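You operate a simulated robot arm through the tools that you are given. There is no shell and no other tool. Be economical: measure what you need, move in short steps, check, and stop when the job is done.

The job below is to be done with a simulated robot arm. You get a single attempt, and the scene is never put back.

JOB
Turn the small still's heat off and swap in the empty beaker.
Fine: heat off first; swing the spout aside and back; the filled beaker goes on the small green tray. Set down upright: small beaker. Where these are worked on the way, their far stop is far enough and under half their travel is too little: swing spout.

It is judged by the outcome, as a careful person would: the job done as asked, and still so three seconds after it is handed in. It fails if anything else is knocked over, pushed out of place, dropped, spilled or broken.

ROBOT AND FRAMES
A 6-joint arm with a two-finger gripper, fixed in place. Base frame: the origin is at the foot of the arm, x ahead of it, y to its left, z up; the work surface is at about z = 800. Units: mm, rad, N and s.
Its first joint turns from -2.897 to 2.897 rad. Payload 3.43 kg.
The TCP is the grasp point between the finger pads, 20 mm short of the fingertips. In the tool frame z runs along the fingers and y along their closing line. Largest opening 190 mm; the body of the gripper starts 248 mm behind the TCP.
Orientation is that of the tool frame in the base frame, as [roll, pitch, yaw] about the fixed x, y, z axes, in that order (R = Rz(yaw) Ry(pitch) Rx(roll)). With the fingers straight down and closing along the base's y, the tool's x points along the base's -x, its y along +y and its z along -z.

CONTROLS
- The arm moves only by the tool step_arm. Its argument "commands" is a list of rows, each a list of 3 entries, a list of its own where there are three numbers: the shift along the tool's x, y, z in mm, then the turn, a rotation vector about the tool's x, y, z in rad, then the finger opening in mm, from 0 to 190. In form: [[[tx, ty, tz], [wx, wy, wz], hand], ...]. A call has 1 to 8 rows; each row is the pose to reach, as a shift and turn from the pose commanded when the call began, along the tool's axes at that moment. A row lasts 0.2 s, in which the tool goes at most 50 mm and 0.15 rad; a call with a longer step from one row to the next is refused whole, and so is a gripper value outside its range. A pose out of reach is approached as far as the arm can. The call stops where the force on the tool passes 40 N (or 10 N more than at its start, if that is more) or the arm is blocked; 0.2 s more then pass. The fingers move at their own pace (about 45 mm/s each) and stop on an object; they squeeze with about 42 N. The grip force told is the motor's: it shows also when the fingers shut on nothing. Time passes only in rows, and 0.2 s behind the last, so rows that repeat a pose let the fingers close. The reply holds the time, the measured pose of the TCP, the force on the tool along the base axes, the opening and the grip force, in the units named above and with some noise, with the torque about the TCP (base axes, N m) and any sound that the robot's microphone picked up, and new pictures: "views" is both (left out), scene, wrist or none.
- Cameras (640 x 400 px; columns grow to the right, rows downward): "scene" is fixed at [396.9, 649.2, 1567.2]; the picture's right is [-0.82, -0.57, 0.00], its down [-0.33, 0.47, -0.82] and it looks along [0.47, -0.67, -0.57] (base axes); focal length 351 px, centre (320, 200). "wrist" rides on the gripper at [70, -8, -288] in the tool frame; the picture's right is [0.12, 0.99, 0.00], its down [-0.96, 0.12, -0.25] and it looks along [-0.25, 0.03, 0.97] (tool axes); focal length 261 px, centre (320, 200). There is no depth. A picture from a camera that has moved, and an enlarged one, comes with that camera's place and axes in the base frame and with its lens.
- raise_lower(by): slides the trunk up (or, below 0, down) by that many mm; the arm rides with it, the base frame stays. It gives what a move gives, with no picture.
- close_up(camera, box): a new picture of the part [left, top, right, bottom] of that camera's present view, enlarged. The clock stands still meanwhile.
- finish_job(): hands the job in; it is judged then, once.

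Work in short steps. Places have to be worked out from the pictures, the camera data and where the tool is seen: move nearer, look again, correct. Check each grasp and each placing, and mend what went wrong. You have 120 turns and 200 pictures in all, those below and enlarged ones among them. Open the gripper and draw the arm clear of the work before you hand the job in, unless the task says otherwise; then end with one line.

The tools are called after "Call:" as a command line: name --argument value ..., lists and objects as JSON in quotes. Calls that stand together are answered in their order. step_arm: Moves the arm, as the interface text tells. Its arguments: {"type":"object","properties":{"commands":{"type":"array","items":{"type":"array"}},"views":{"type":"string","enum":["both","scene","wrist","none"]}},"required":["commands"]} The other tools are called the same way: raise_lower (by) slides the trunk up or down; close_up (camera, box) takes an enlarged picture of a part of a camera's view; finish_job () hands the job in.

At the start:

```text
time_s: 0.0
eef_pos: [693.4, -193.7, 1192.1]
tool_rot: [-3.141, -0.001, 3.142]
force: [-0.1, -0.6, -0.5]
wrist_torque: [0.03, -0.01, -0.02]
width: 189.7
gripper_force: 0.1
trunk travel left (down, up): [-175.0, 65.0]
```

scene: 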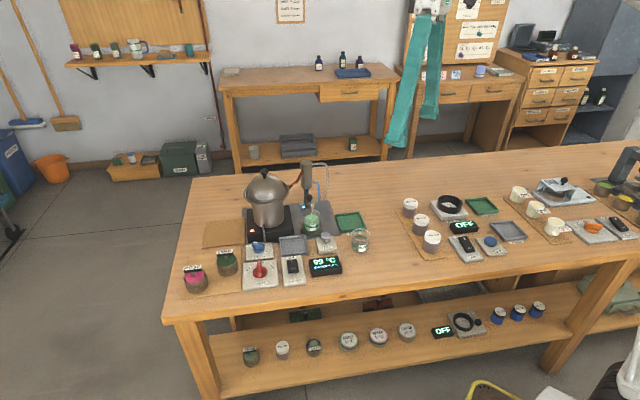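
wrist: 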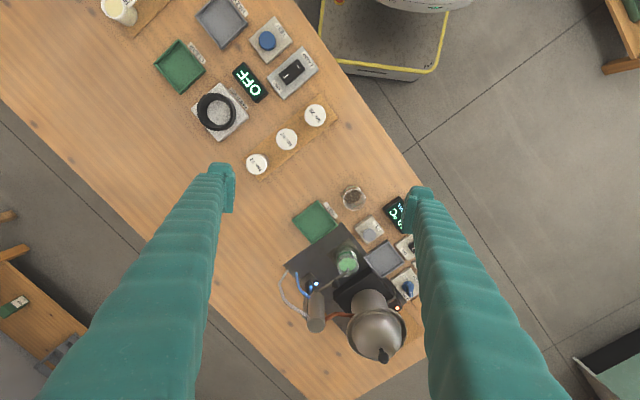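

I start by looking closely at the still in both cameras.

Call:
close_up --camera "scene" --box '[180, 150, 390, 300]'

Call:
close_up --camera "wrist" --box '[260, 170, 440, 370]'

```text
2.67 times, centred on (285, 225) of scene
camera zoom: at [396.9, 649.2, 1567.2], right [-0.82, -0.57, 0.0], down [-0.33, 0.47, -0.82], along [0.47, -0.67, -0.57], focal length 936 px, centre (413, 133)
```

zoom: 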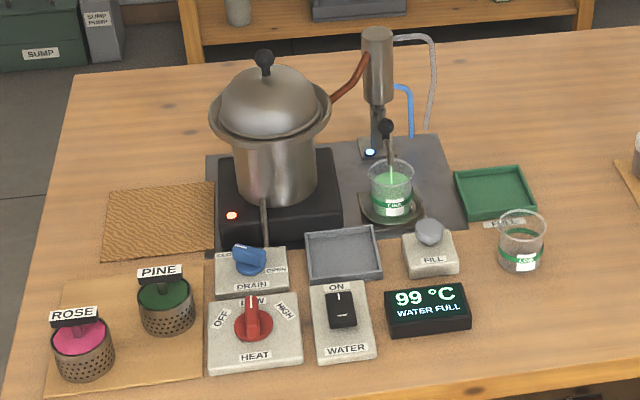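

```text
2.00 times, centred on (350, 270) of wrist
camera zoom: at [622.3, -203.4, 1480.4], right [-0.12, 0.99, 0.0], down [0.96, 0.12, 0.25], along [0.25, 0.03, -0.97], focal length 521 px, centre (260, 60)
```

zoom: 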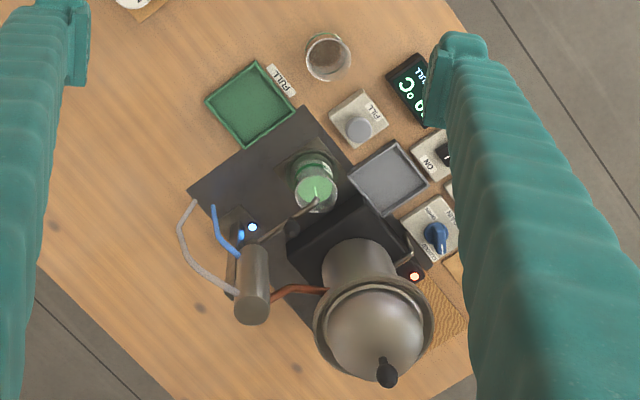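

The heat knob is at about (946,166), the full beaker (949,-87), the empty beaker (772,-102), the tray (859,-188), and the spout's ball handle (977,-120,905). I go above the heat panel first, turning the tool so that it lines up with the bench.

Call:
step_arm --commands '[[[-23, 39, 11], [0, 0, 0.109], 120], [[-47, 78, 23], [0, 0, 0.218], 120], [[-70, 118, 34], [0, 0, 0.326], 120], [[-93, 157, 46], [0, 0, 0.435], 120], [[-117, 196, 57], [0, 0, 0.544], 120], [[-140, 235, 69], [0, 0, 0.653], 120], [[-164, 275, 80], [0, 0, 0.761], 120], [[-187, 314, 92], [0, 0, 0.87], 120]]' --views "wrist"

```text
time_s: 1.8
eef_pos: [881.2, 120.3, 1102.4]
tool_rot: [-3.141, 0.0, 2.27]
force: [-0.7, -0.4, 0.4]
wrist_torque: [0.18, -0.11, -0.02]
width: 120.2
gripper_force: 0.1
trunk travel left (down, up): [-175.0, 65.0]
camera wrist: at [828.8, 167.9, 1390.2], right [0.68, 0.73, 0.0], down [0.71, -0.66, 0.25], along [0.18, -0.17, -0.97], focal length 261 px, centre (320, 200)
```

wrist: 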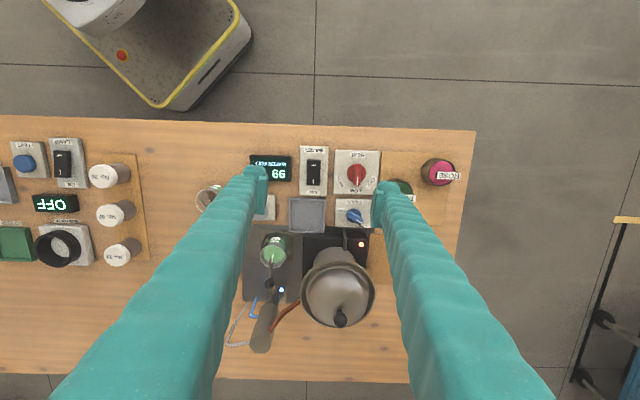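

The bench is now nearly square to the picture. I zoom in on the controls and the spout.

Call:
close_up --camera "wrist" --box '[290, 130, 410, 230]'

Call:
close_up --camera "wrist" --box '[220, 210, 380, 360]'

```text
4.00 times, centred on (350, 180) of wrist
camera zoom: at [828.8, 167.9, 1390.2], right [0.68, 0.73, 0.0], down [0.71, -0.66, 0.25], along [0.18, -0.17, -0.97], focal length 1043 px, centre (200, 280)
```

zoom: 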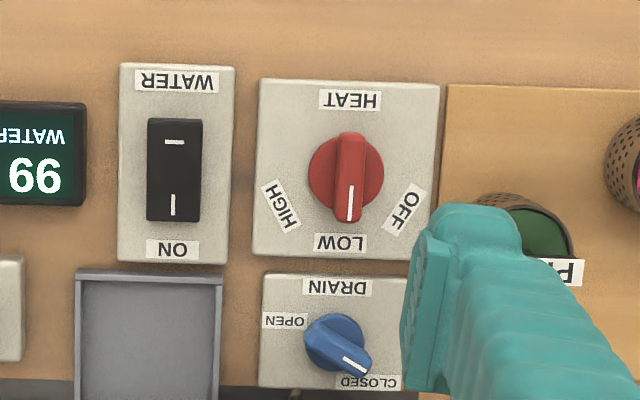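

```text
2.67 times, centred on (300, 285) of wrist
camera zoom: at [828.8, 167.9, 1390.2], right [0.68, 0.73, 0.0], down [0.71, -0.66, 0.25], along [0.18, -0.17, -0.97], focal length 695 px, centre (373, -27)
```

zoom: 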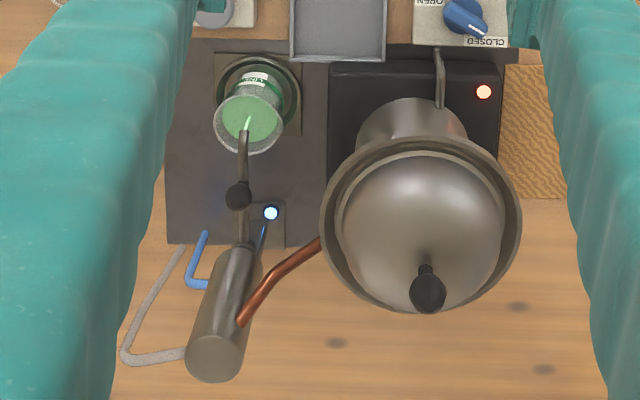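

The heat pointer is on LOW, and OFF is about 60° counterclockwise from above. I check the knob's height in the scene camera and look at the spout and beakers there.

Call:
close_up --camera "scene" --box '[240, 235, 320, 295]'

Call:
close_up --camera "scene" --box '[290, 150, 390, 260]'

```text
6.67 times, centred on (280, 265) of scene
camera zoom: at [396.9, 649.2, 1567.2], right [-0.82, -0.57, 0.0], down [-0.33, 0.47, -0.82], along [0.47, -0.67, -0.57], focal length 2339 px, centre (587, -233)
```

zoom: 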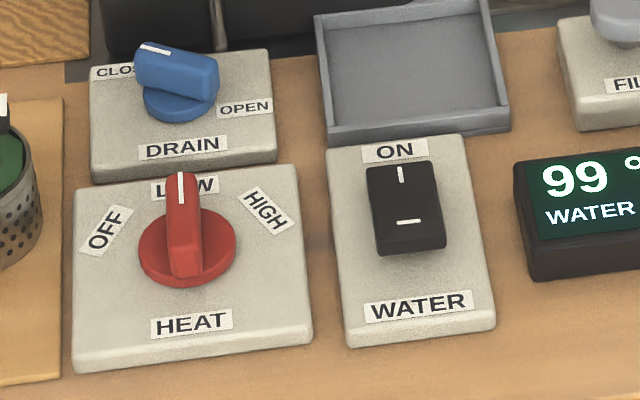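

```text
3.64 times, centred on (340, 205) of scene
camera zoom: at [396.9, 649.2, 1567.2], right [-0.82, -0.57, 0.0], down [-0.33, 0.47, -0.82], along [0.47, -0.67, -0.57], focal length 1276 px, centre (247, 182)
```

zoom: 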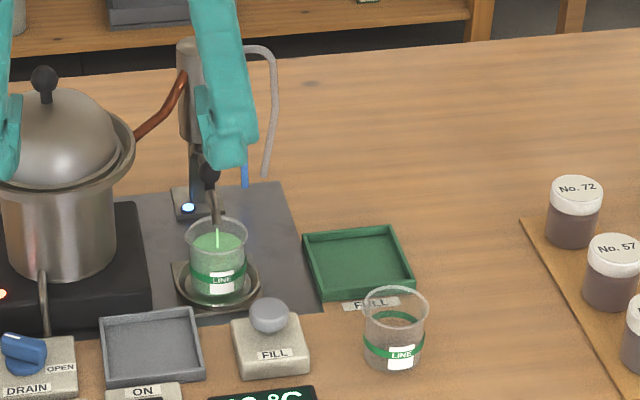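

I move over the knob at (945,167), descend to TCP z≈870 with a 60 mm opening, and look again.

Call:
step_arm --commands '[[[-3, 40, 25], [0, 0, 0], 60], [[-6, 79, 50], [0, 0, 0], 60], [[-6, 79, 95], [0, 0, 0], 60], [[-6, 79, 140], [0, 0, 0], 60], [[-6, 79, 185], [0, 0, 0], 60], [[-6, 79, 232], [0, 0, 0], 60], [[-6, 79, 232], [0, 0, 0], 60]]' --views "both"

```text
time_s: 3.4
eef_pos: [946.0, 164.7, 867.1]
tool_rot: [3.14, 0.0, 2.274]
force: [-0.3, -0.3, 0.0]
wrist_torque: [0.02, 0.0, 0.02]
width: 60.1
gripper_force: 0.1
trunk travel left (down, up): [-175.0, 65.0]
camera wrist: at [892.5, 212.0, 1155.2], right [0.68, 0.73, 0.0], down [0.71, -0.66, 0.25], along [0.18, -0.17, -0.97], focal length 261 px, centre (320, 200)
```

scene: 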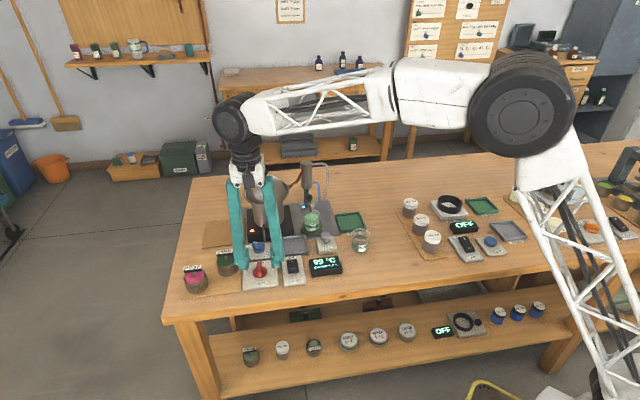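
wrist: 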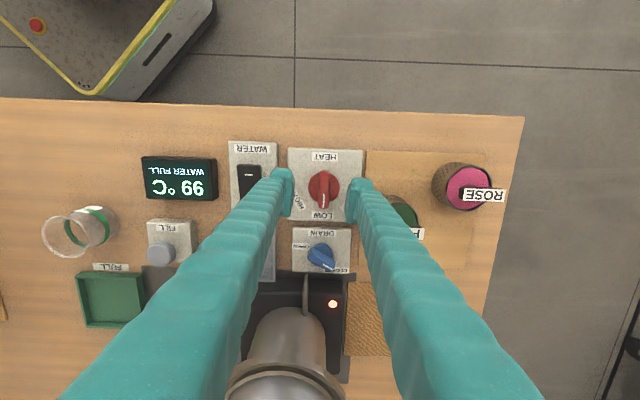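

The fingers straddle the knob, clear of the switch and the PINE basket. I descend to z≈842 and close gently.

Call:
step_arm --commands '[[[0, 1, 12], [0, 0, 0], 60], [[0, 1, 24], [0, 0, 0], 60], [[0, 1, 25], [0, 0, 0], 20], [[0, 1, 25], [0, 0, 0], 8], [[0, 1, 25], [0, 0, 0], 8], [[0, 1, 25], [0, 0, 0], 8]]' --views "wrist"

```text
time_s: 4.8
eef_pos: [946.6, 167.9, 843.4]
tool_rot: [3.14, 0.002, 2.272]
force: [16.2, 5.0, -0.4]
wrist_torque: [-0.05, -0.19, 0.01]
width: 16.9
gripper_force: 8.1
trunk travel left (down, up): [-175.0, 65.0]
camera wrist: at [893.9, 214.7, 1131.3], right [0.68, 0.73, 0.0], down [0.71, -0.66, 0.25], along [0.18, -0.17, -0.97], focal length 261 px, centre (320, 200)
```

wrist: 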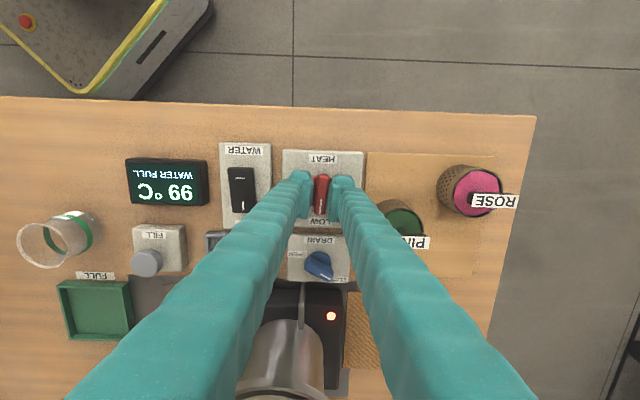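

The knob's bar is gripped (17 mm) with a small sideways load. I shift 2 mm towards it and turn counterclockwise from above towards OFF.

Call:
step_arm --commands '[[[0, 2, 0], [0, 0, -0.14], 8], [[0, 2, 0], [0, 0, -0.28], 8], [[0, 2, 0], [0, 0, -0.42], 8], [[0, 2, 0], [0, 0, -0.56], 8], [[0, 2, 0], [0, 0, -0.7], 8], [[0, 2, 0], [0, 0, -0.84], 8], [[0, 2, 0], [0, 0, -0.96], 8]]' --views "both"

```text
time_s: 6.4
eef_pos: [946.1, 170.3, 842.8]
tool_rot: [-3.14, 0.0, -3.048]
force: [0.9, 11.6, 3.8]
wrist_torque: [0.09, 0.01, 0.04]
width: 14.0
gripper_force: 5.4
trunk travel left (down, up): [-175.0, 65.0]
camera wrist: at [876.6, 153.1, 1131.0], right [-0.21, 0.98, 0.0], down [0.95, 0.2, 0.25], along [0.24, 0.05, -0.97], focal length 261 px, centre (320, 200)
```

scene: 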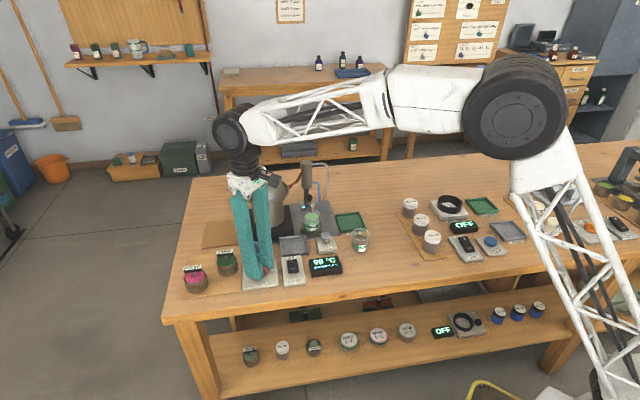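
wrist: 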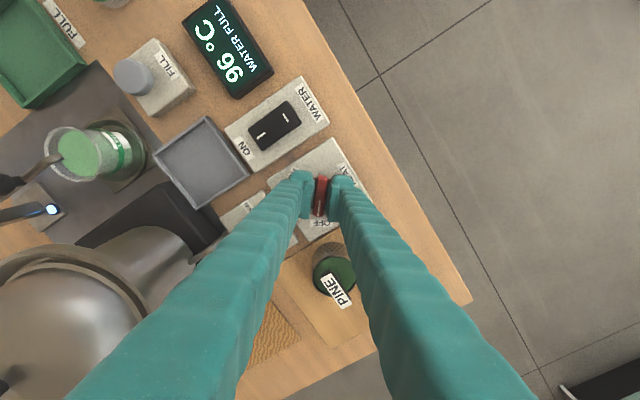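

The temperature is falling (96 °C) and the pointer has moved with the tool to near OFF. I nudge it slightly further to meet the stop, then release and lift to check.

Call:
step_arm --commands '[[[0, -1, 0], [0, 0, -0.06], 8], [[0, -1, 0], [0, 0, -0.1], 8], [[0, -1, 0], [0, 0, -0.1], 8], [[0, -1, 0], [0, 0, -0.1], 50], [[0, -1, 0], [0, 0, -0.1], 60], [[0, -1, -45], [0, 0, -0.1], 60], [[0, -1, -90], [0, 0, -0.1], 60], [[0, -1, -130], [0, 0, -0.1], 60]]' --views "wrist"

Call:
close_up --camera "scene" --box '[240, 235, 350, 295]'

```text
time_s: 8.2
eef_pos: [947.2, 168.6, 971.2]
tool_rot: [-3.142, 0.0, -2.951]
force: [0.5, -0.3, -0.3]
wrist_torque: [0.01, 0.05, 0.01]
width: 59.9
gripper_force: 0.1
trunk travel left (down, up): [-175.0, 65.0]
camera wrist: at [878.8, 144.8, 1258.8], right [-0.3, 0.95, 0.0], down [0.92, 0.29, 0.25], along [0.24, 0.08, -0.97], focal length 261 px, centre (320, 200)
```

wrist: 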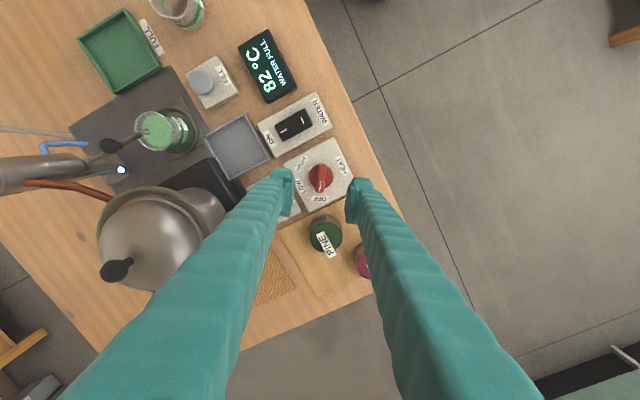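

```text
5.82 times, centred on (295, 265) of scene
camera zoom: at [396.9, 649.2, 1567.2], right [-0.82, -0.57, 0.0], down [-0.33, 0.47, -0.82], along [0.47, -0.67, -0.57], focal length 2041 px, centre (466, -178)
```

zoom: 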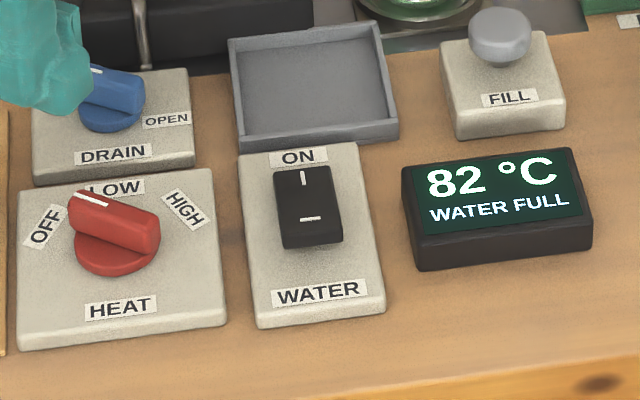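

Heat is OFF and the temperature is dropping. Now I rise and move above the spout to study it, with the tool bench-aligned and the fingers open.

Call:
step_arm --commands '[[[0, -10, -46], [0, 0, 0.133], 120], [[0, -30, -91], [0, 0, 0.266], 150], [[5, -60, -125], [0, 0, 0.4], 170], [[12, -100, -139], [0, 0, 0.53], 190], [[18, -140, -139], [0, 0, 0.66], 190], [[24, -180, -139], [0, 0, 0.8], 190], [[30, -220, -139], [0, 0, 0.93], 190], [[36, -257, -139], [0, 0, 1.062], 190]]' --views "both"

Call:
close_up --camera "wrist" --box '[220, 100, 420, 300]'

```text
time_s: 10.0
eef_pos: [960.7, -92.8, 1110.6]
tool_rot: [-3.141, 0.0, 2.266]
force: [0.1, 1.2, 0.3]
wrist_torque: [-0.13, -0.03, -0.01]
width: 189.9
gripper_force: 0.0
trunk travel left (down, up): [-175.0, 65.0]
camera wrist: at [908.6, -45.0, 1398.5], right [0.68, 0.73, 0.0], down [0.71, -0.66, 0.25], along [0.18, -0.17, -0.97], focal length 261 px, centre (320, 200)
```

scene: 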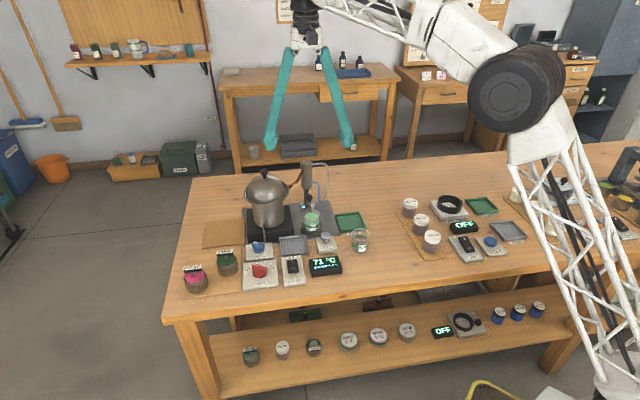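
wrist: 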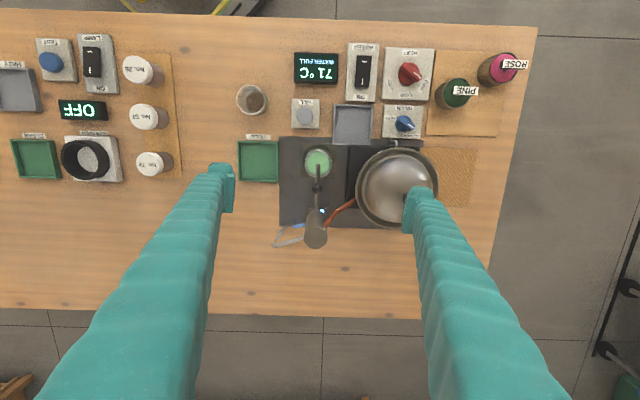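

```text
2.00 times, centred on (320, 200) of wrist
camera zoom: at [908.6, -45.0, 1398.5], right [0.68, 0.73, 0.0], down [0.71, -0.66, 0.25], along [0.18, -0.17, -0.97], focal length 521 px, centre (320, 200)
```

zoom: 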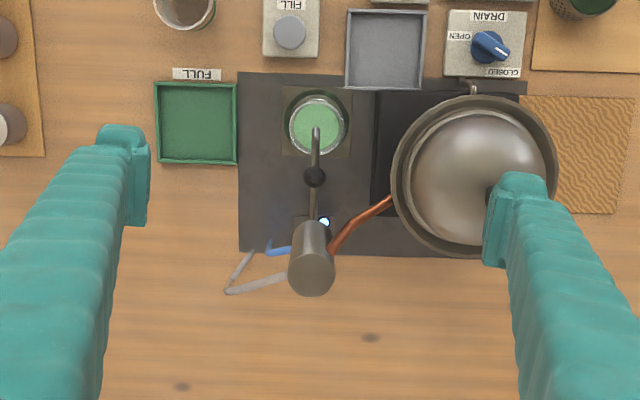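

The arm is clear of the scene camera, so I zoom in on the spout, the beaker and the tray.

Call:
close_up --camera "scene" --box '[285, 155, 345, 245]'

Call:
close_up --camera "scene" --box '[325, 195, 385, 265]'

```text
4.44 times, centred on (315, 200) of scene
camera zoom: at [396.9, 649.2, 1567.2], right [-0.82, -0.57, 0.0], down [-0.33, 0.47, -0.82], along [0.47, -0.67, -0.57], focal length 1559 px, centre (342, 200)
```

zoom: 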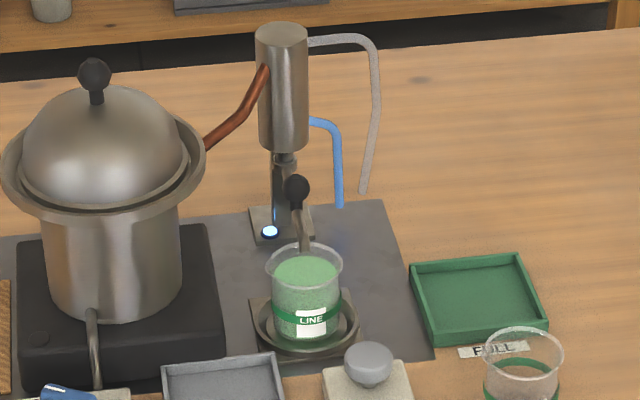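

```text
5.71 times, centred on (355, 230) of scene
camera zoom: at [396.9, 649.2, 1567.2], right [-0.82, -0.57, 0.0], down [-0.33, 0.47, -0.82], along [0.47, -0.67, -0.57], focal length 2005 px, centre (120, 29)
```

zoom: 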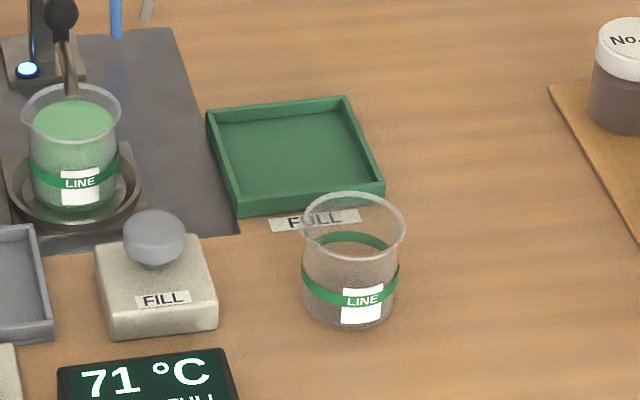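

The drip has stopped. The spout pivots at about (1017,-158), its ball is at about (977,-120,905), and it should swing towards the tray, away from the kettle and copper tube. I close the fingers and go to a high standby point on the kettle side of the ball, testing the reach.

Call:
step_arm --commands '[[[-10, 8, 25], [0, 0, 0], 110], [[-19, 16, 50], [0, 0, 0], 60], [[-19, 22, 75], [0, 0, 0], 20], [[-19, 22, 100], [0, 0, 0], 0], [[-19, 22, 100], [0, 0, 0], 0], [[-19, 22, 100], [0, 0, 0], 0], [[-19, 22, 100], [0, 0, 0], 0]]' --views "both"

Call:
close_up --camera "wrist" --box '[240, 120, 400, 280]'

Call:
close_up --camera "scene" --box '[270, 135, 360, 245]'

```text
time_s: 11.6
eef_pos: [989.7, -91.3, 1011.3]
tool_rot: [-3.14, 0.001, 2.269]
force: [-0.6, 0.1, 0.2]
wrist_torque: [0.03, 0.0, -0.02]
width: 50.9
gripper_force: 0.0
trunk travel left (down, up): [-175.0, 65.0]
camera wrist: at [936.5, -45.0, 1299.2], right [0.68, 0.73, 0.0], down [0.71, -0.66, 0.25], along [0.18, -0.17, -0.97], focal length 261 px, centre (320, 200)
```

scene: 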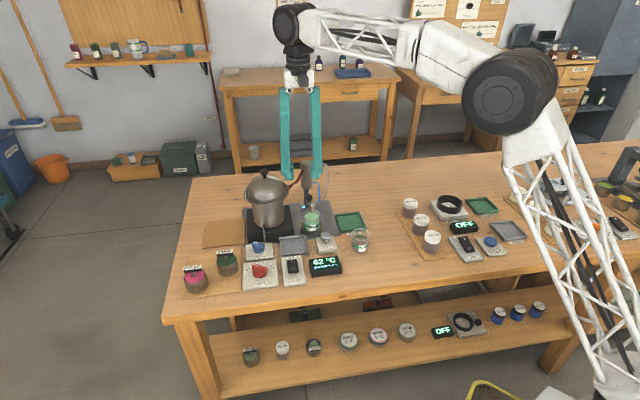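
wrist: 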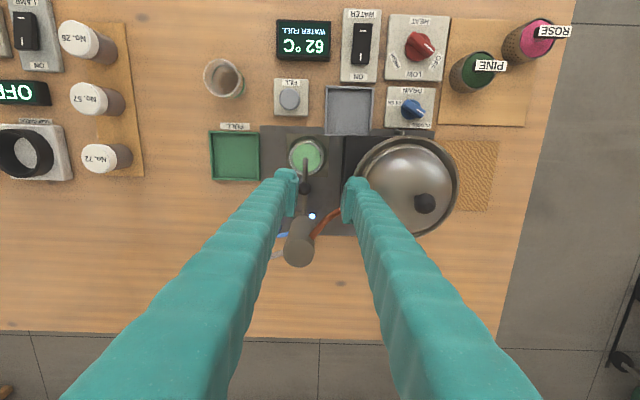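

```text
2.50 times, centred on (320, 200) of wrist
camera zoom: at [936.5, -45.0, 1299.2], right [0.68, 0.73, 0.0], down [0.71, -0.66, 0.25], along [0.18, -0.17, -0.97], focal length 652 px, centre (320, 200)
```

zoom: 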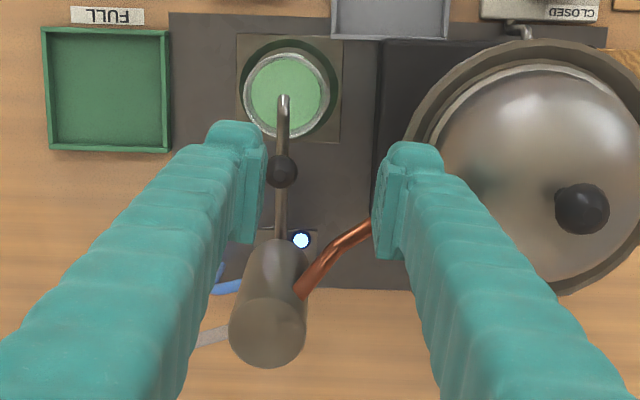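

```text
3.64 times, centred on (315, 190) of scene
camera zoom: at [396.9, 649.2, 1567.2], right [-0.82, -0.57, 0.0], down [-0.33, 0.47, -0.82], along [0.47, -0.67, -0.57], focal length 1276 px, centre (338, 236)
```

zoom: 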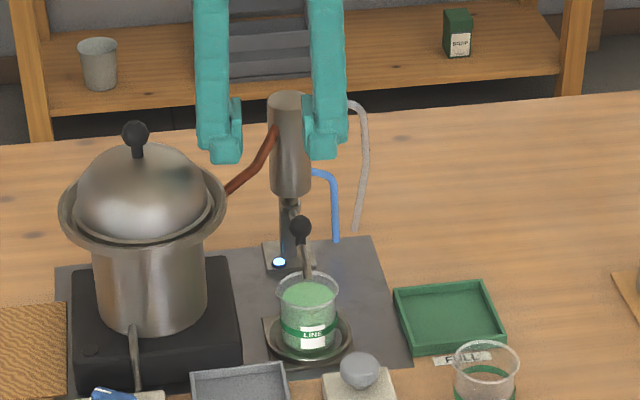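

Reach is fine and the fingers already straddle the spout. I centre on the ball (979,-119), descend to TCP z≈915, and cage the ball with a narrow opening.

Call:
step_arm --commands '[[[-3, -13, 10], [0, 0, 0], 55], [[-6, -26, 25], [0, 0, 0], 55], [[-6, -26, 50], [0, 0, 0], 55], [[-6, -26, 75], [0, 0, 0], 55], [[-6, -26, 96], [0, 0, 0], 55], [[-6, -26, 96], [0, 0, 0], 40], [[-6, -26, 96], [0, 0, 0], 30]]' --views "both"

Call:
close_up --camera "wrist" --box '[240, 120, 400, 280]'

Call:
close_up --camera "scene" --box '[270, 135, 360, 245]'

```text
time_s: 13.2
eef_pos: [973.0, -112.6, 914.8]
tool_rot: [3.141, -0.001, 2.268]
force: [0.9, -0.5, 1.2]
wrist_torque: [-0.03, 0.0, -0.01]
width: 30.1
gripper_force: 0.1
trunk travel left (down, up): [-175.0, 65.0]
camera wrist: at [920.6, -66.4, 1202.8], right [0.68, 0.73, 0.0], down [0.71, -0.66, 0.25], along [0.18, -0.17, -0.97], focal length 261 px, centre (320, 200)
```

scene: 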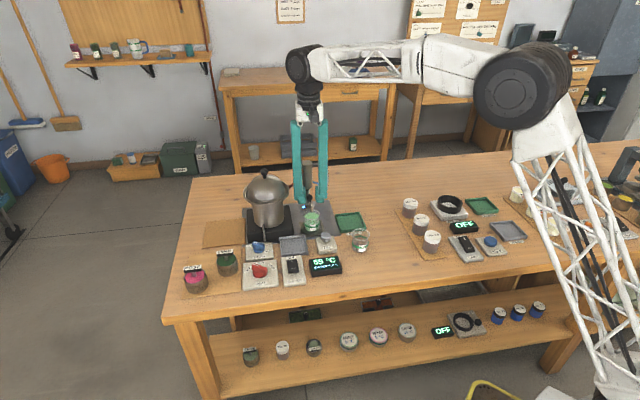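
wrist: 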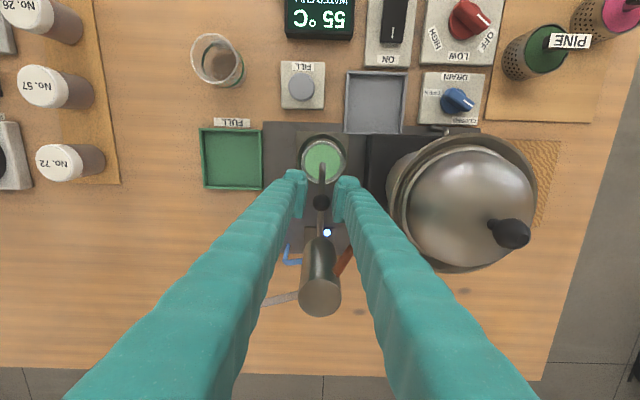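

```text
2.50 times, centred on (320, 200) of wrist
camera zoom: at [920.6, -66.4, 1202.8], right [0.68, 0.73, 0.0], down [0.71, -0.66, 0.25], along [0.18, -0.17, -0.97], focal length 652 px, centre (320, 200)
```

zoom: 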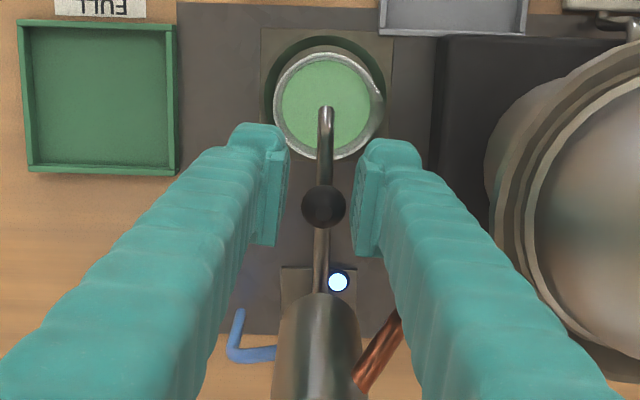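

```text
3.64 times, centred on (315, 190) of scene
camera zoom: at [396.9, 649.2, 1567.2], right [-0.82, -0.57, 0.0], down [-0.33, 0.47, -0.82], along [0.47, -0.67, -0.57], focal length 1276 px, centre (338, 236)
```

zoom: 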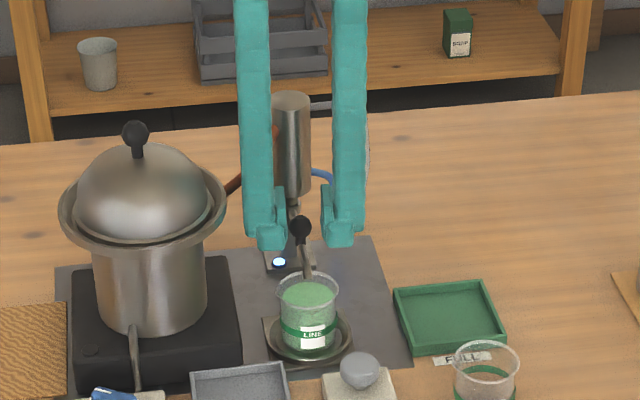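

The ball sits between the pads. I swing along the arc around the pivot, first half (34°), then check the beaker.

Call:
step_arm --commands '[[[-1.3, -9.2, 0], [0, 0, -0.148], 26], [[-3.9, -18.1, 0], [0, 0, -0.297], 26], [[-7.8, -26.6, 0], [0, 0, -0.445], 26], [[-12.9, -34.3, 0], [0, 0, -0.593], 26]]' --views "both"

Call:
close_up --camera "scene" --box '[270, 135, 360, 245]'

```text
time_s: 14.2
eef_pos: [956.3, -144.8, 917.1]
tool_rot: [3.141, 0.001, 2.863]
force: [1.3, -0.3, -0.1]
wrist_torque: [-0.07, 0.01, 0.03]
width: 26.0
gripper_force: 0.1
trunk travel left (down, up): [-175.0, 65.0]
camera wrist: at [884.3, -134.8, 1204.3], right [0.16, 0.99, 0.0], down [0.96, -0.15, 0.25], along [0.24, -0.04, -0.97], focal length 261 px, centre (320, 200)
```

scene: 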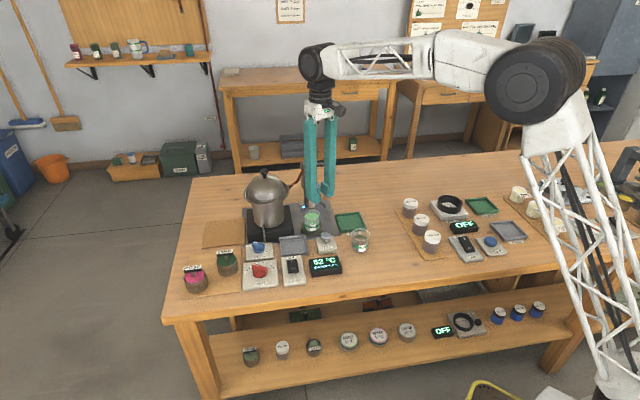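
wrist: 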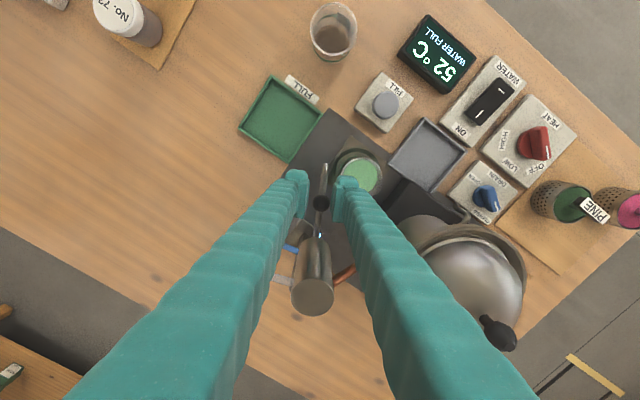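

```text
3.64 times, centred on (315, 190) of scene
camera zoom: at [396.9, 649.2, 1567.2], right [-0.82, -0.57, 0.0], down [-0.33, 0.47, -0.82], along [0.47, -0.67, -0.57], focal length 1276 px, centre (338, 236)
```

zoom: 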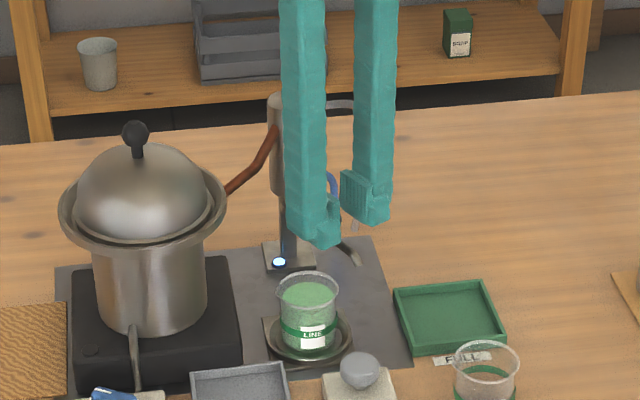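

The spout swings freely, and the beaker is untouched. I continue by about 42° more.

Call:
step_arm --commands '[[[-1.3, -9.2, 0], [0, 0, -0.148], 26], [[-3.9, -18.1, 0], [0, 0, -0.297], 26], [[-7.8, -26.6, 0], [0, 0, -0.445], 26], [[-12.9, -34.3, 0], [0, 0, -0.593], 26], [[-19.1, -41.2, 0], [0, 0, -0.74], 26]]' --views "both"

Call:
close_up --camera "scene" --box '[270, 135, 360, 245]'

Call:
close_up --camera "wrist" --box '[240, 120, 400, 280]'

```text
time_s: 15.4
eef_pos: [962.0, -189.7, 917.0]
tool_rot: [-3.141, -0.001, -2.679]
force: [-0.5, 0.3, -1.0]
wrist_torque: [0.01, -0.02, 0.01]
width: 26.5
gripper_force: 0.1
trunk travel left (down, up): [-175.0, 65.0]
camera wrist: at [901.9, -229.7, 1204.3], right [-0.55, 0.83, 0.0], down [0.81, 0.53, 0.25], along [0.21, 0.14, -0.97], focal length 261 px, centre (320, 200)
```

scene: 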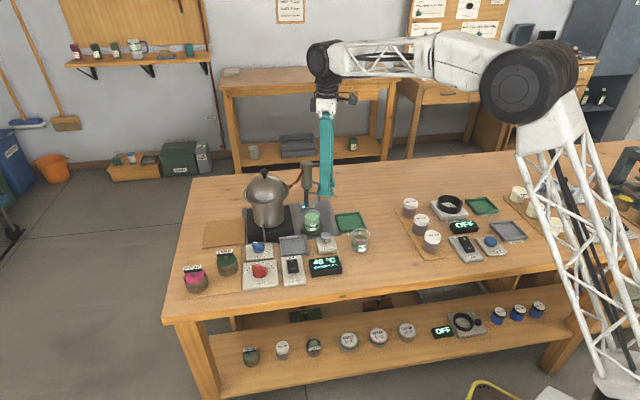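
wrist: 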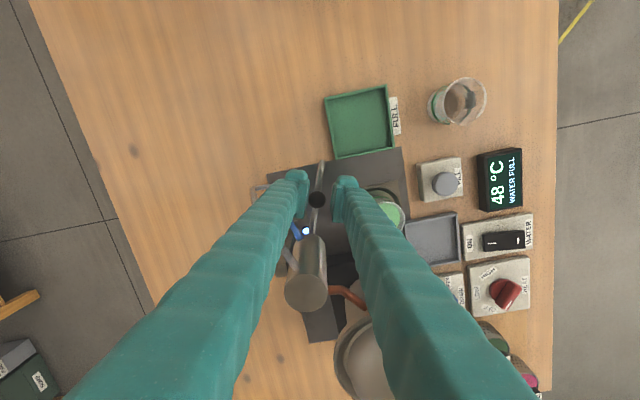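

```text
3.64 times, centred on (315, 190) of scene
camera zoom: at [396.9, 649.2, 1567.2], right [-0.82, -0.57, 0.0], down [-0.33, 0.47, -0.82], along [0.47, -0.67, -0.57], focal length 1276 px, centre (338, 236)
```

zoom: 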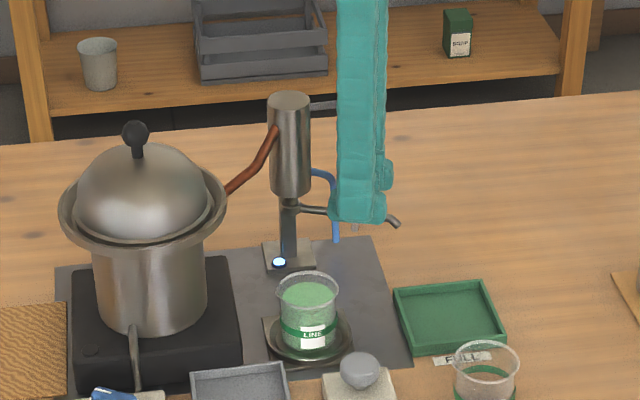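

```text
2.50 times, centred on (320, 200) of wrist
camera zoom: at [901.9, -229.7, 1204.3], right [-0.55, 0.83, 0.0], down [0.81, 0.53, 0.25], along [0.21, 0.14, -0.97], focal length 652 px, centre (320, 200)
```

zoom: 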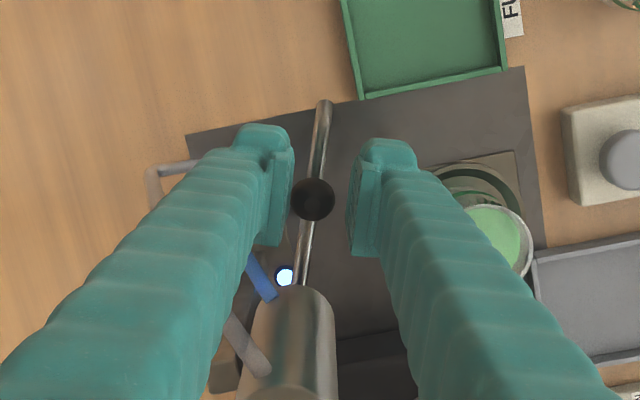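

The spout is about 80° aside. I slide a bit outward along the rod (away from the hoses), lower slightly, and push a little further to feel for the far stop.

Call:
step_arm --commands '[[[20, 0, 0], [0, 0, 0], 28], [[20, 0, 14], [0, 0, 0], 28], [[20, 0, 14], [0, 0, 0], 26], [[19.7, -6, 14], [0, 0, -0.07], 26], [[19.2, -11.6, 14], [0, 0, -0.14], 26], [[17.2, -21.5, 14], [0, 0, -0.26], 26]]' --views "both"

Call:
close_up --camera "scene" --box '[270, 135, 360, 245]'

Call:
close_up --camera "wrist" --box '[240, 120, 400, 280]'

```text
time_s: 16.8
eef_pos: [954.8, -215.0, 903.2]
tool_rot: [3.141, 0.0, -2.419]
force: [-7.6, 1.2, 1.6]
wrist_torque: [0.04, 0.1, 0.11]
width: 29.3
gripper_force: 3.1
trunk travel left (down, up): [-175.0, 65.0]
camera wrist: at [907.2, -270.3, 1190.8], right [-0.75, 0.67, 0.0], down [0.65, 0.72, 0.25], along [0.16, 0.18, -0.97], focal length 261 px, centre (320, 200)
```

scene: 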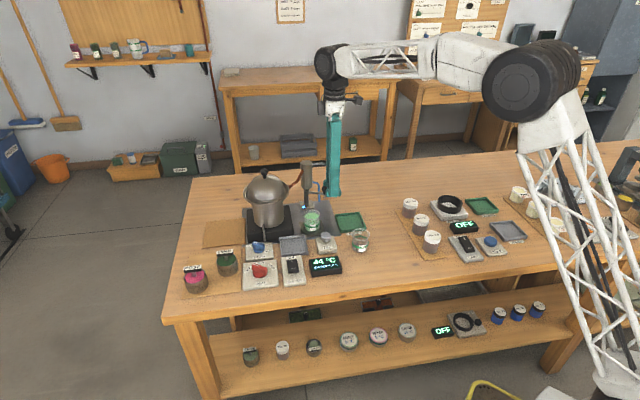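
wrist: 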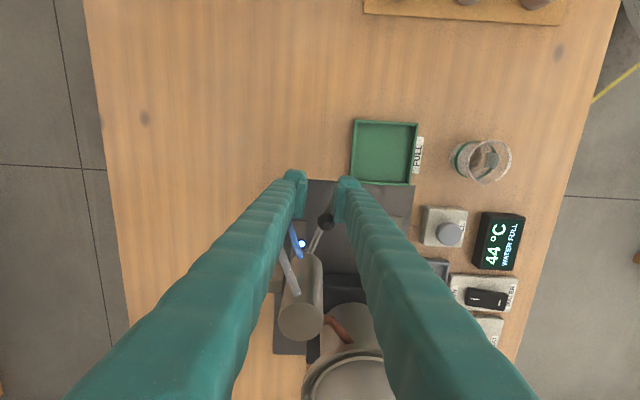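

```text
3.64 times, centred on (315, 190) of scene
camera zoom: at [396.9, 649.2, 1567.2], right [-0.82, -0.57, 0.0], down [-0.33, 0.47, -0.82], along [0.47, -0.67, -0.57], focal length 1276 px, centre (338, 236)
```

zoom: 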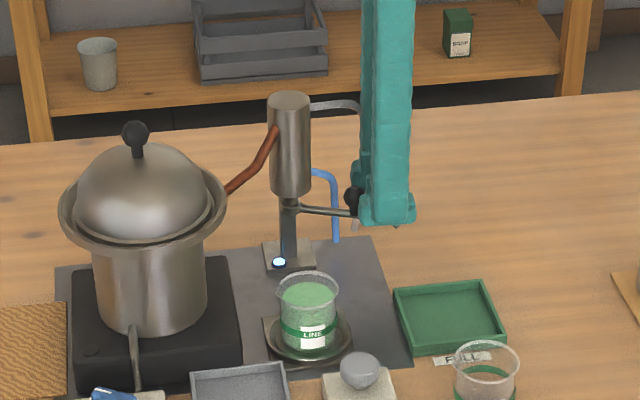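

```text
2.50 times, centred on (320, 200) of wrist
camera zoom: at [907.2, -270.3, 1190.8], right [-0.75, 0.67, 0.0], down [0.65, 0.72, 0.25], along [0.16, 0.18, -0.97], focal length 652 px, centre (320, 200)
```

zoom: 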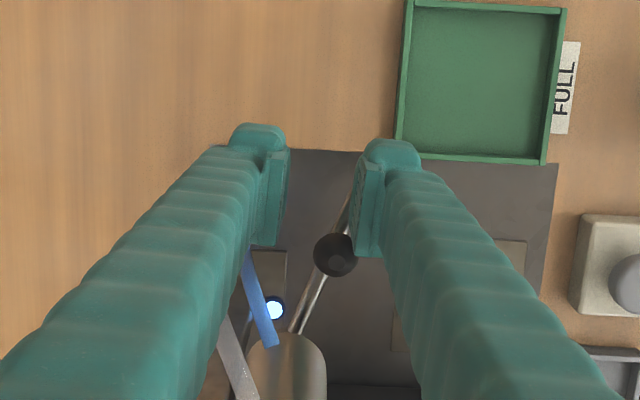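

The spout rests against its stop about 81° aside (force −7.6 N, fingers pushed open). I back off, lift clear and move above the full beaker; the present yaw already puts the closing line front-to-back.

Call:
step_arm --commands '[[[0, 4, 0], [0, 0, 0], 36], [[0, 4, -45], [0, 0, 0], 40], [[0, 4, -90], [0, 0, 0], 60], [[0, 4, -130], [0, 0, 0], 78], [[-19, 28, -130], [0, 0, 0], 78], [[-39, 52, -130], [0, 0, 0], 78], [[-59, 77, -130], [0, 0, 0], 78], [[-78, 101, -130], [0, 0, 0], 78]]' --views "both"

Call:
close_up --camera "wrist" --box '[240, 100, 400, 260]'

Call:
close_up --camera "scene" --box '[270, 155, 390, 275]'

```text
time_s: 18.6
eef_pos: [948.5, -89.1, 1034.2]
tool_rot: [3.141, -0.002, -2.42]
force: [-0.1, 0.0, 0.4]
wrist_torque: [0.12, 0.01, 0.02]
width: 78.1
gripper_force: 0.0
trunk travel left (down, up): [-175.0, 65.0]
camera wrist: at [900.9, -143.1, 1320.8], right [-0.74, 0.67, 0.0], down [0.65, 0.72, 0.25], along [0.16, 0.18, -0.97], focal length 261 px, centre (320, 200)
```

scene: 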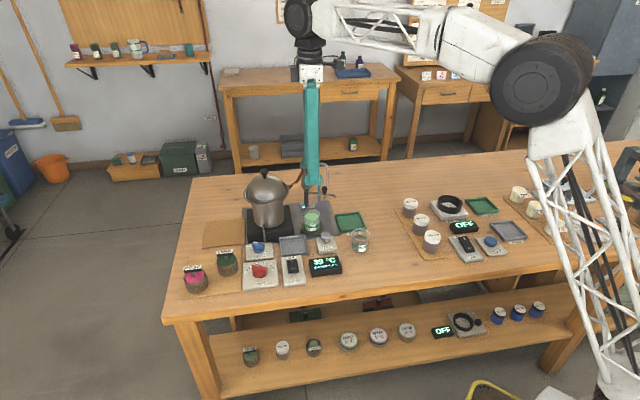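
wrist: 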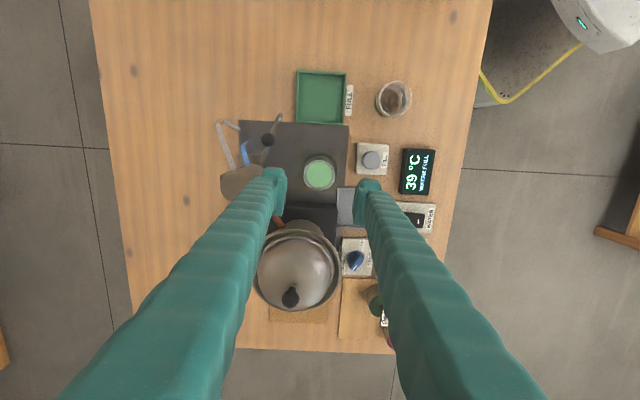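

```text
2.50 times, centred on (320, 180) of wrist
camera zoom: at [900.9, -143.1, 1320.8], right [-0.74, 0.67, 0.0], down [0.65, 0.72, 0.25], along [0.16, 0.18, -0.97], focal length 652 px, centre (320, 250)
```

zoom: 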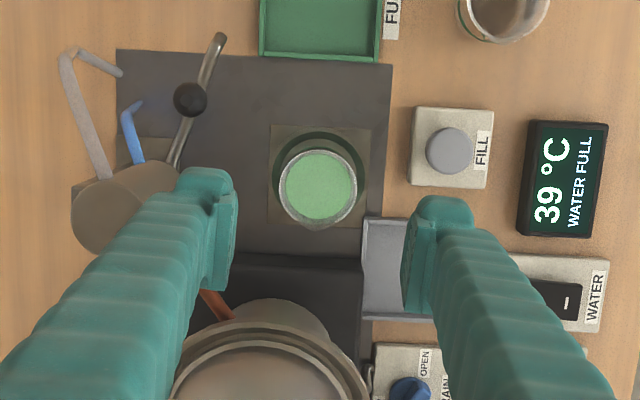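

```text
3.33 times, centred on (330, 215) of scene
camera zoom: at [396.9, 649.2, 1567.2], right [-0.82, -0.57, 0.0], down [-0.33, 0.47, -0.82], along [0.47, -0.67, -0.57], focal length 1169 px, centre (287, 150)
```

zoom: 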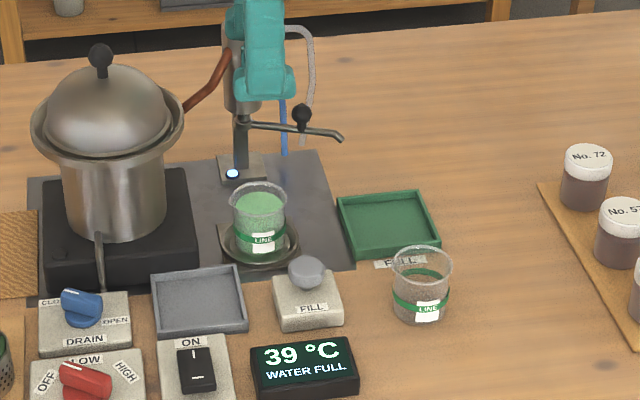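

The spout is well aside and the TCP is centred over the full beaker at (949,-89). I descend to TCP z≈848 without closing yet.

Call:
step_arm --commands '[[[0, 0, 45], [0, 0, 0], 78], [[0, 0, 90], [0, 0, 0], 78], [[0, 0, 130], [0, 0, 0], 78], [[0, 0, 160], [0, 0, 0], 78], [[0, 0, 175], [0, 0, 0], 78], [[0, 0, 185], [0, 0, 0], 78]]' --views "both"

Call:
close_up --camera "wrist" --box '[240, 100, 400, 260]'

Call:
close_up --camera "scene" --box '[280, 175, 360, 255]'

```text
time_s: 20.0
eef_pos: [949.4, -88.7, 848.2]
tool_rot: [-3.141, 0.001, -2.42]
force: [-0.8, 0.1, 0.0]
wrist_torque: [0.0, -0.04, 0.0]
width: 78.3
gripper_force: 0.1
trunk travel left (down, up): [-175.0, 65.0]
camera wrist: at [900.6, -143.6, 1136.1], right [-0.74, 0.67, 0.0], down [0.65, 0.72, 0.25], along [0.17, 0.18, -0.97], focal length 261 px, centre (320, 200)
```

scene: 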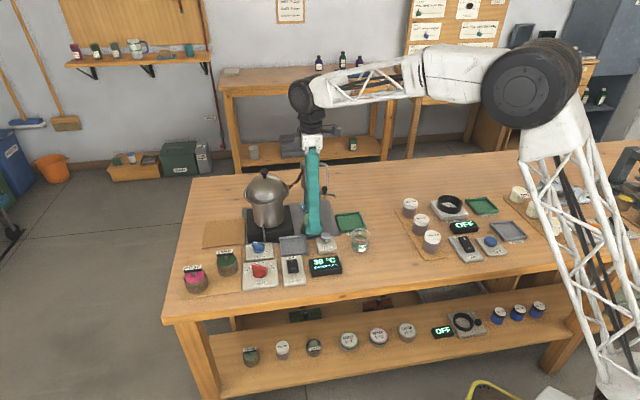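
wrist: 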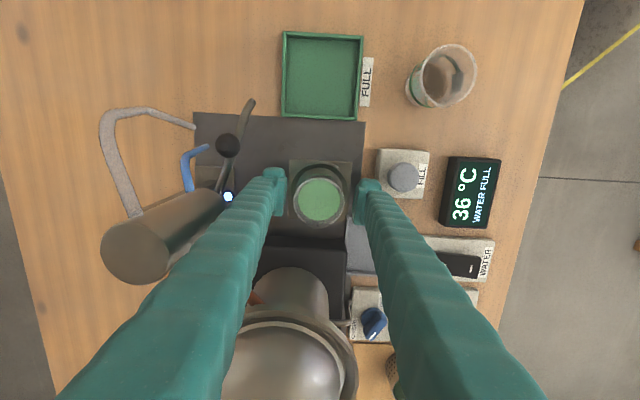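

```text
2.50 times, centred on (320, 180) of wrist
camera zoom: at [900.6, -143.6, 1136.1], right [-0.74, 0.67, 0.0], down [0.65, 0.72, 0.25], along [0.17, 0.18, -0.97], focal length 652 px, centre (320, 250)
```

zoom: 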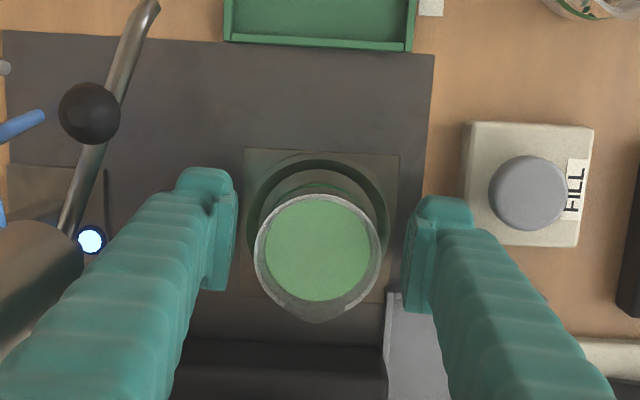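

```text
5.00 times, centred on (320, 215) of scene
camera zoom: at [396.9, 649.2, 1567.2], right [-0.82, -0.57, 0.0], down [-0.33, 0.47, -0.82], along [0.47, -0.67, -0.57], focal length 1754 px, centre (320, 125)
```

zoom: 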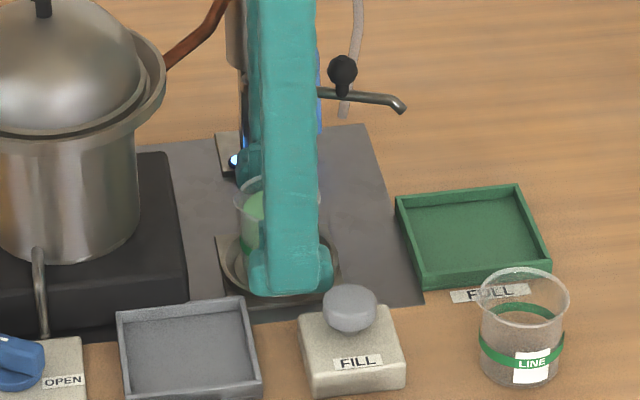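

The beaker is centred between the fingers. I close gently on it.

Call:
step_arm --commands '[[[0, 0, 0], [0, 0, 0], 62], [[0, 0, 0], [0, 0, 0], 54], [[0, 0, 0], [0, 0, 0], 48], [[0, 0, 0], [0, 0, 0], 42], [[0, 0, 0], [0, 0, 0], 42]]' --views "none"

```text
time_s: 21.2
eef_pos: [948.2, -89.5, 848.9]
tool_rot: [3.141, 0.0, -2.42]
force: [0.0, 0.7, 0.5]
wrist_torque: [0.03, 0.04, 0.0]
width: 51.6
gripper_force: 42.1
trunk travel left (down, up): [-175.0, 65.0]
```

The beaker is gripped at 51.6 mm. I lift it slowly straight up by 70 mm and check.

Call:
step_arm --commands '[[[0, 0, -5], [0, 0, 0], 40], [[0, 0, -15], [0, 0, 0], 40], [[0, 0, -28], [0, 0, 0], 40], [[0, 0, -42], [0, 0, 0], 40], [[0, 0, -56], [0, 0, 0], 40], [[0, 0, -66], [0, 0, 0], 40], [[0, 0, -70], [0, 0, 0], 40], [[0, 0, -70], [0, 0, 0], 40]]' --views "both"

Call:
close_up --camera "scene" --box '[280, 165, 370, 255]'

```text
time_s: 23.0
eef_pos: [949.3, -89.1, 919.5]
tool_rot: [-3.14, -0.001, -2.421]
force: [0.0, 0.7, -0.7]
wrist_torque: [0.0, 0.02, 0.01]
width: 51.5
gripper_force: 41.7
trunk travel left (down, up): [-175.0, 65.0]
camera wrist: at [900.3, -143.4, 1206.4], right [-0.74, 0.67, 0.0], down [0.65, 0.72, 0.25], along [0.16, 0.18, -0.97], focal length 261 px, centre (320, 200)
```

scene: 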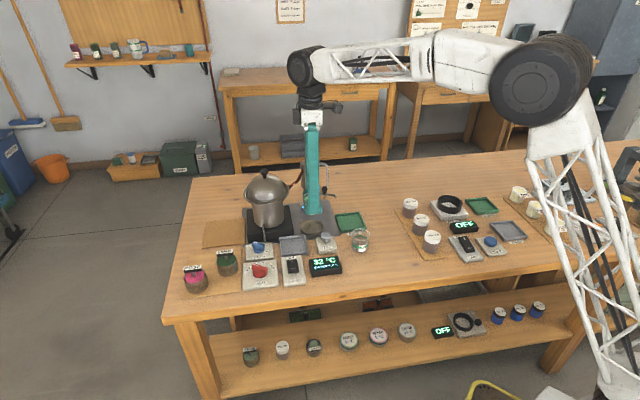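
wrist: 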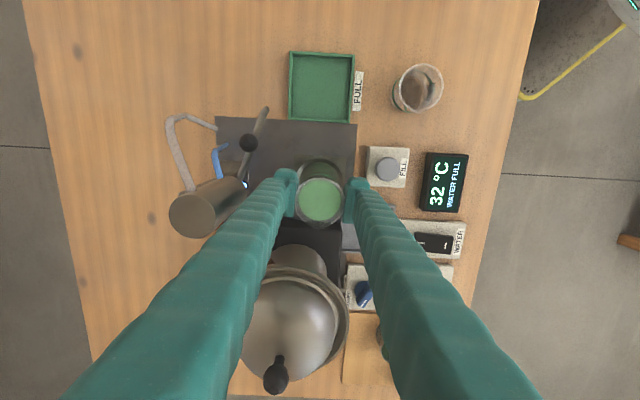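

```text
4.44 times, centred on (325, 210) of scene
camera zoom: at [396.9, 649.2, 1567.2], right [-0.82, -0.57, 0.0], down [-0.33, 0.47, -0.82], along [0.47, -0.67, -0.57], focal length 1559 px, centre (298, 156)
```

zoom: 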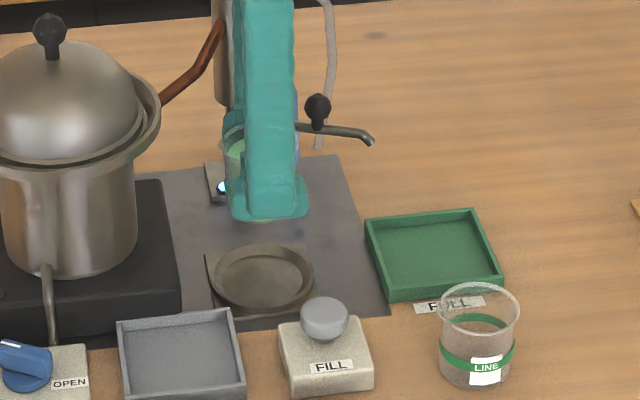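

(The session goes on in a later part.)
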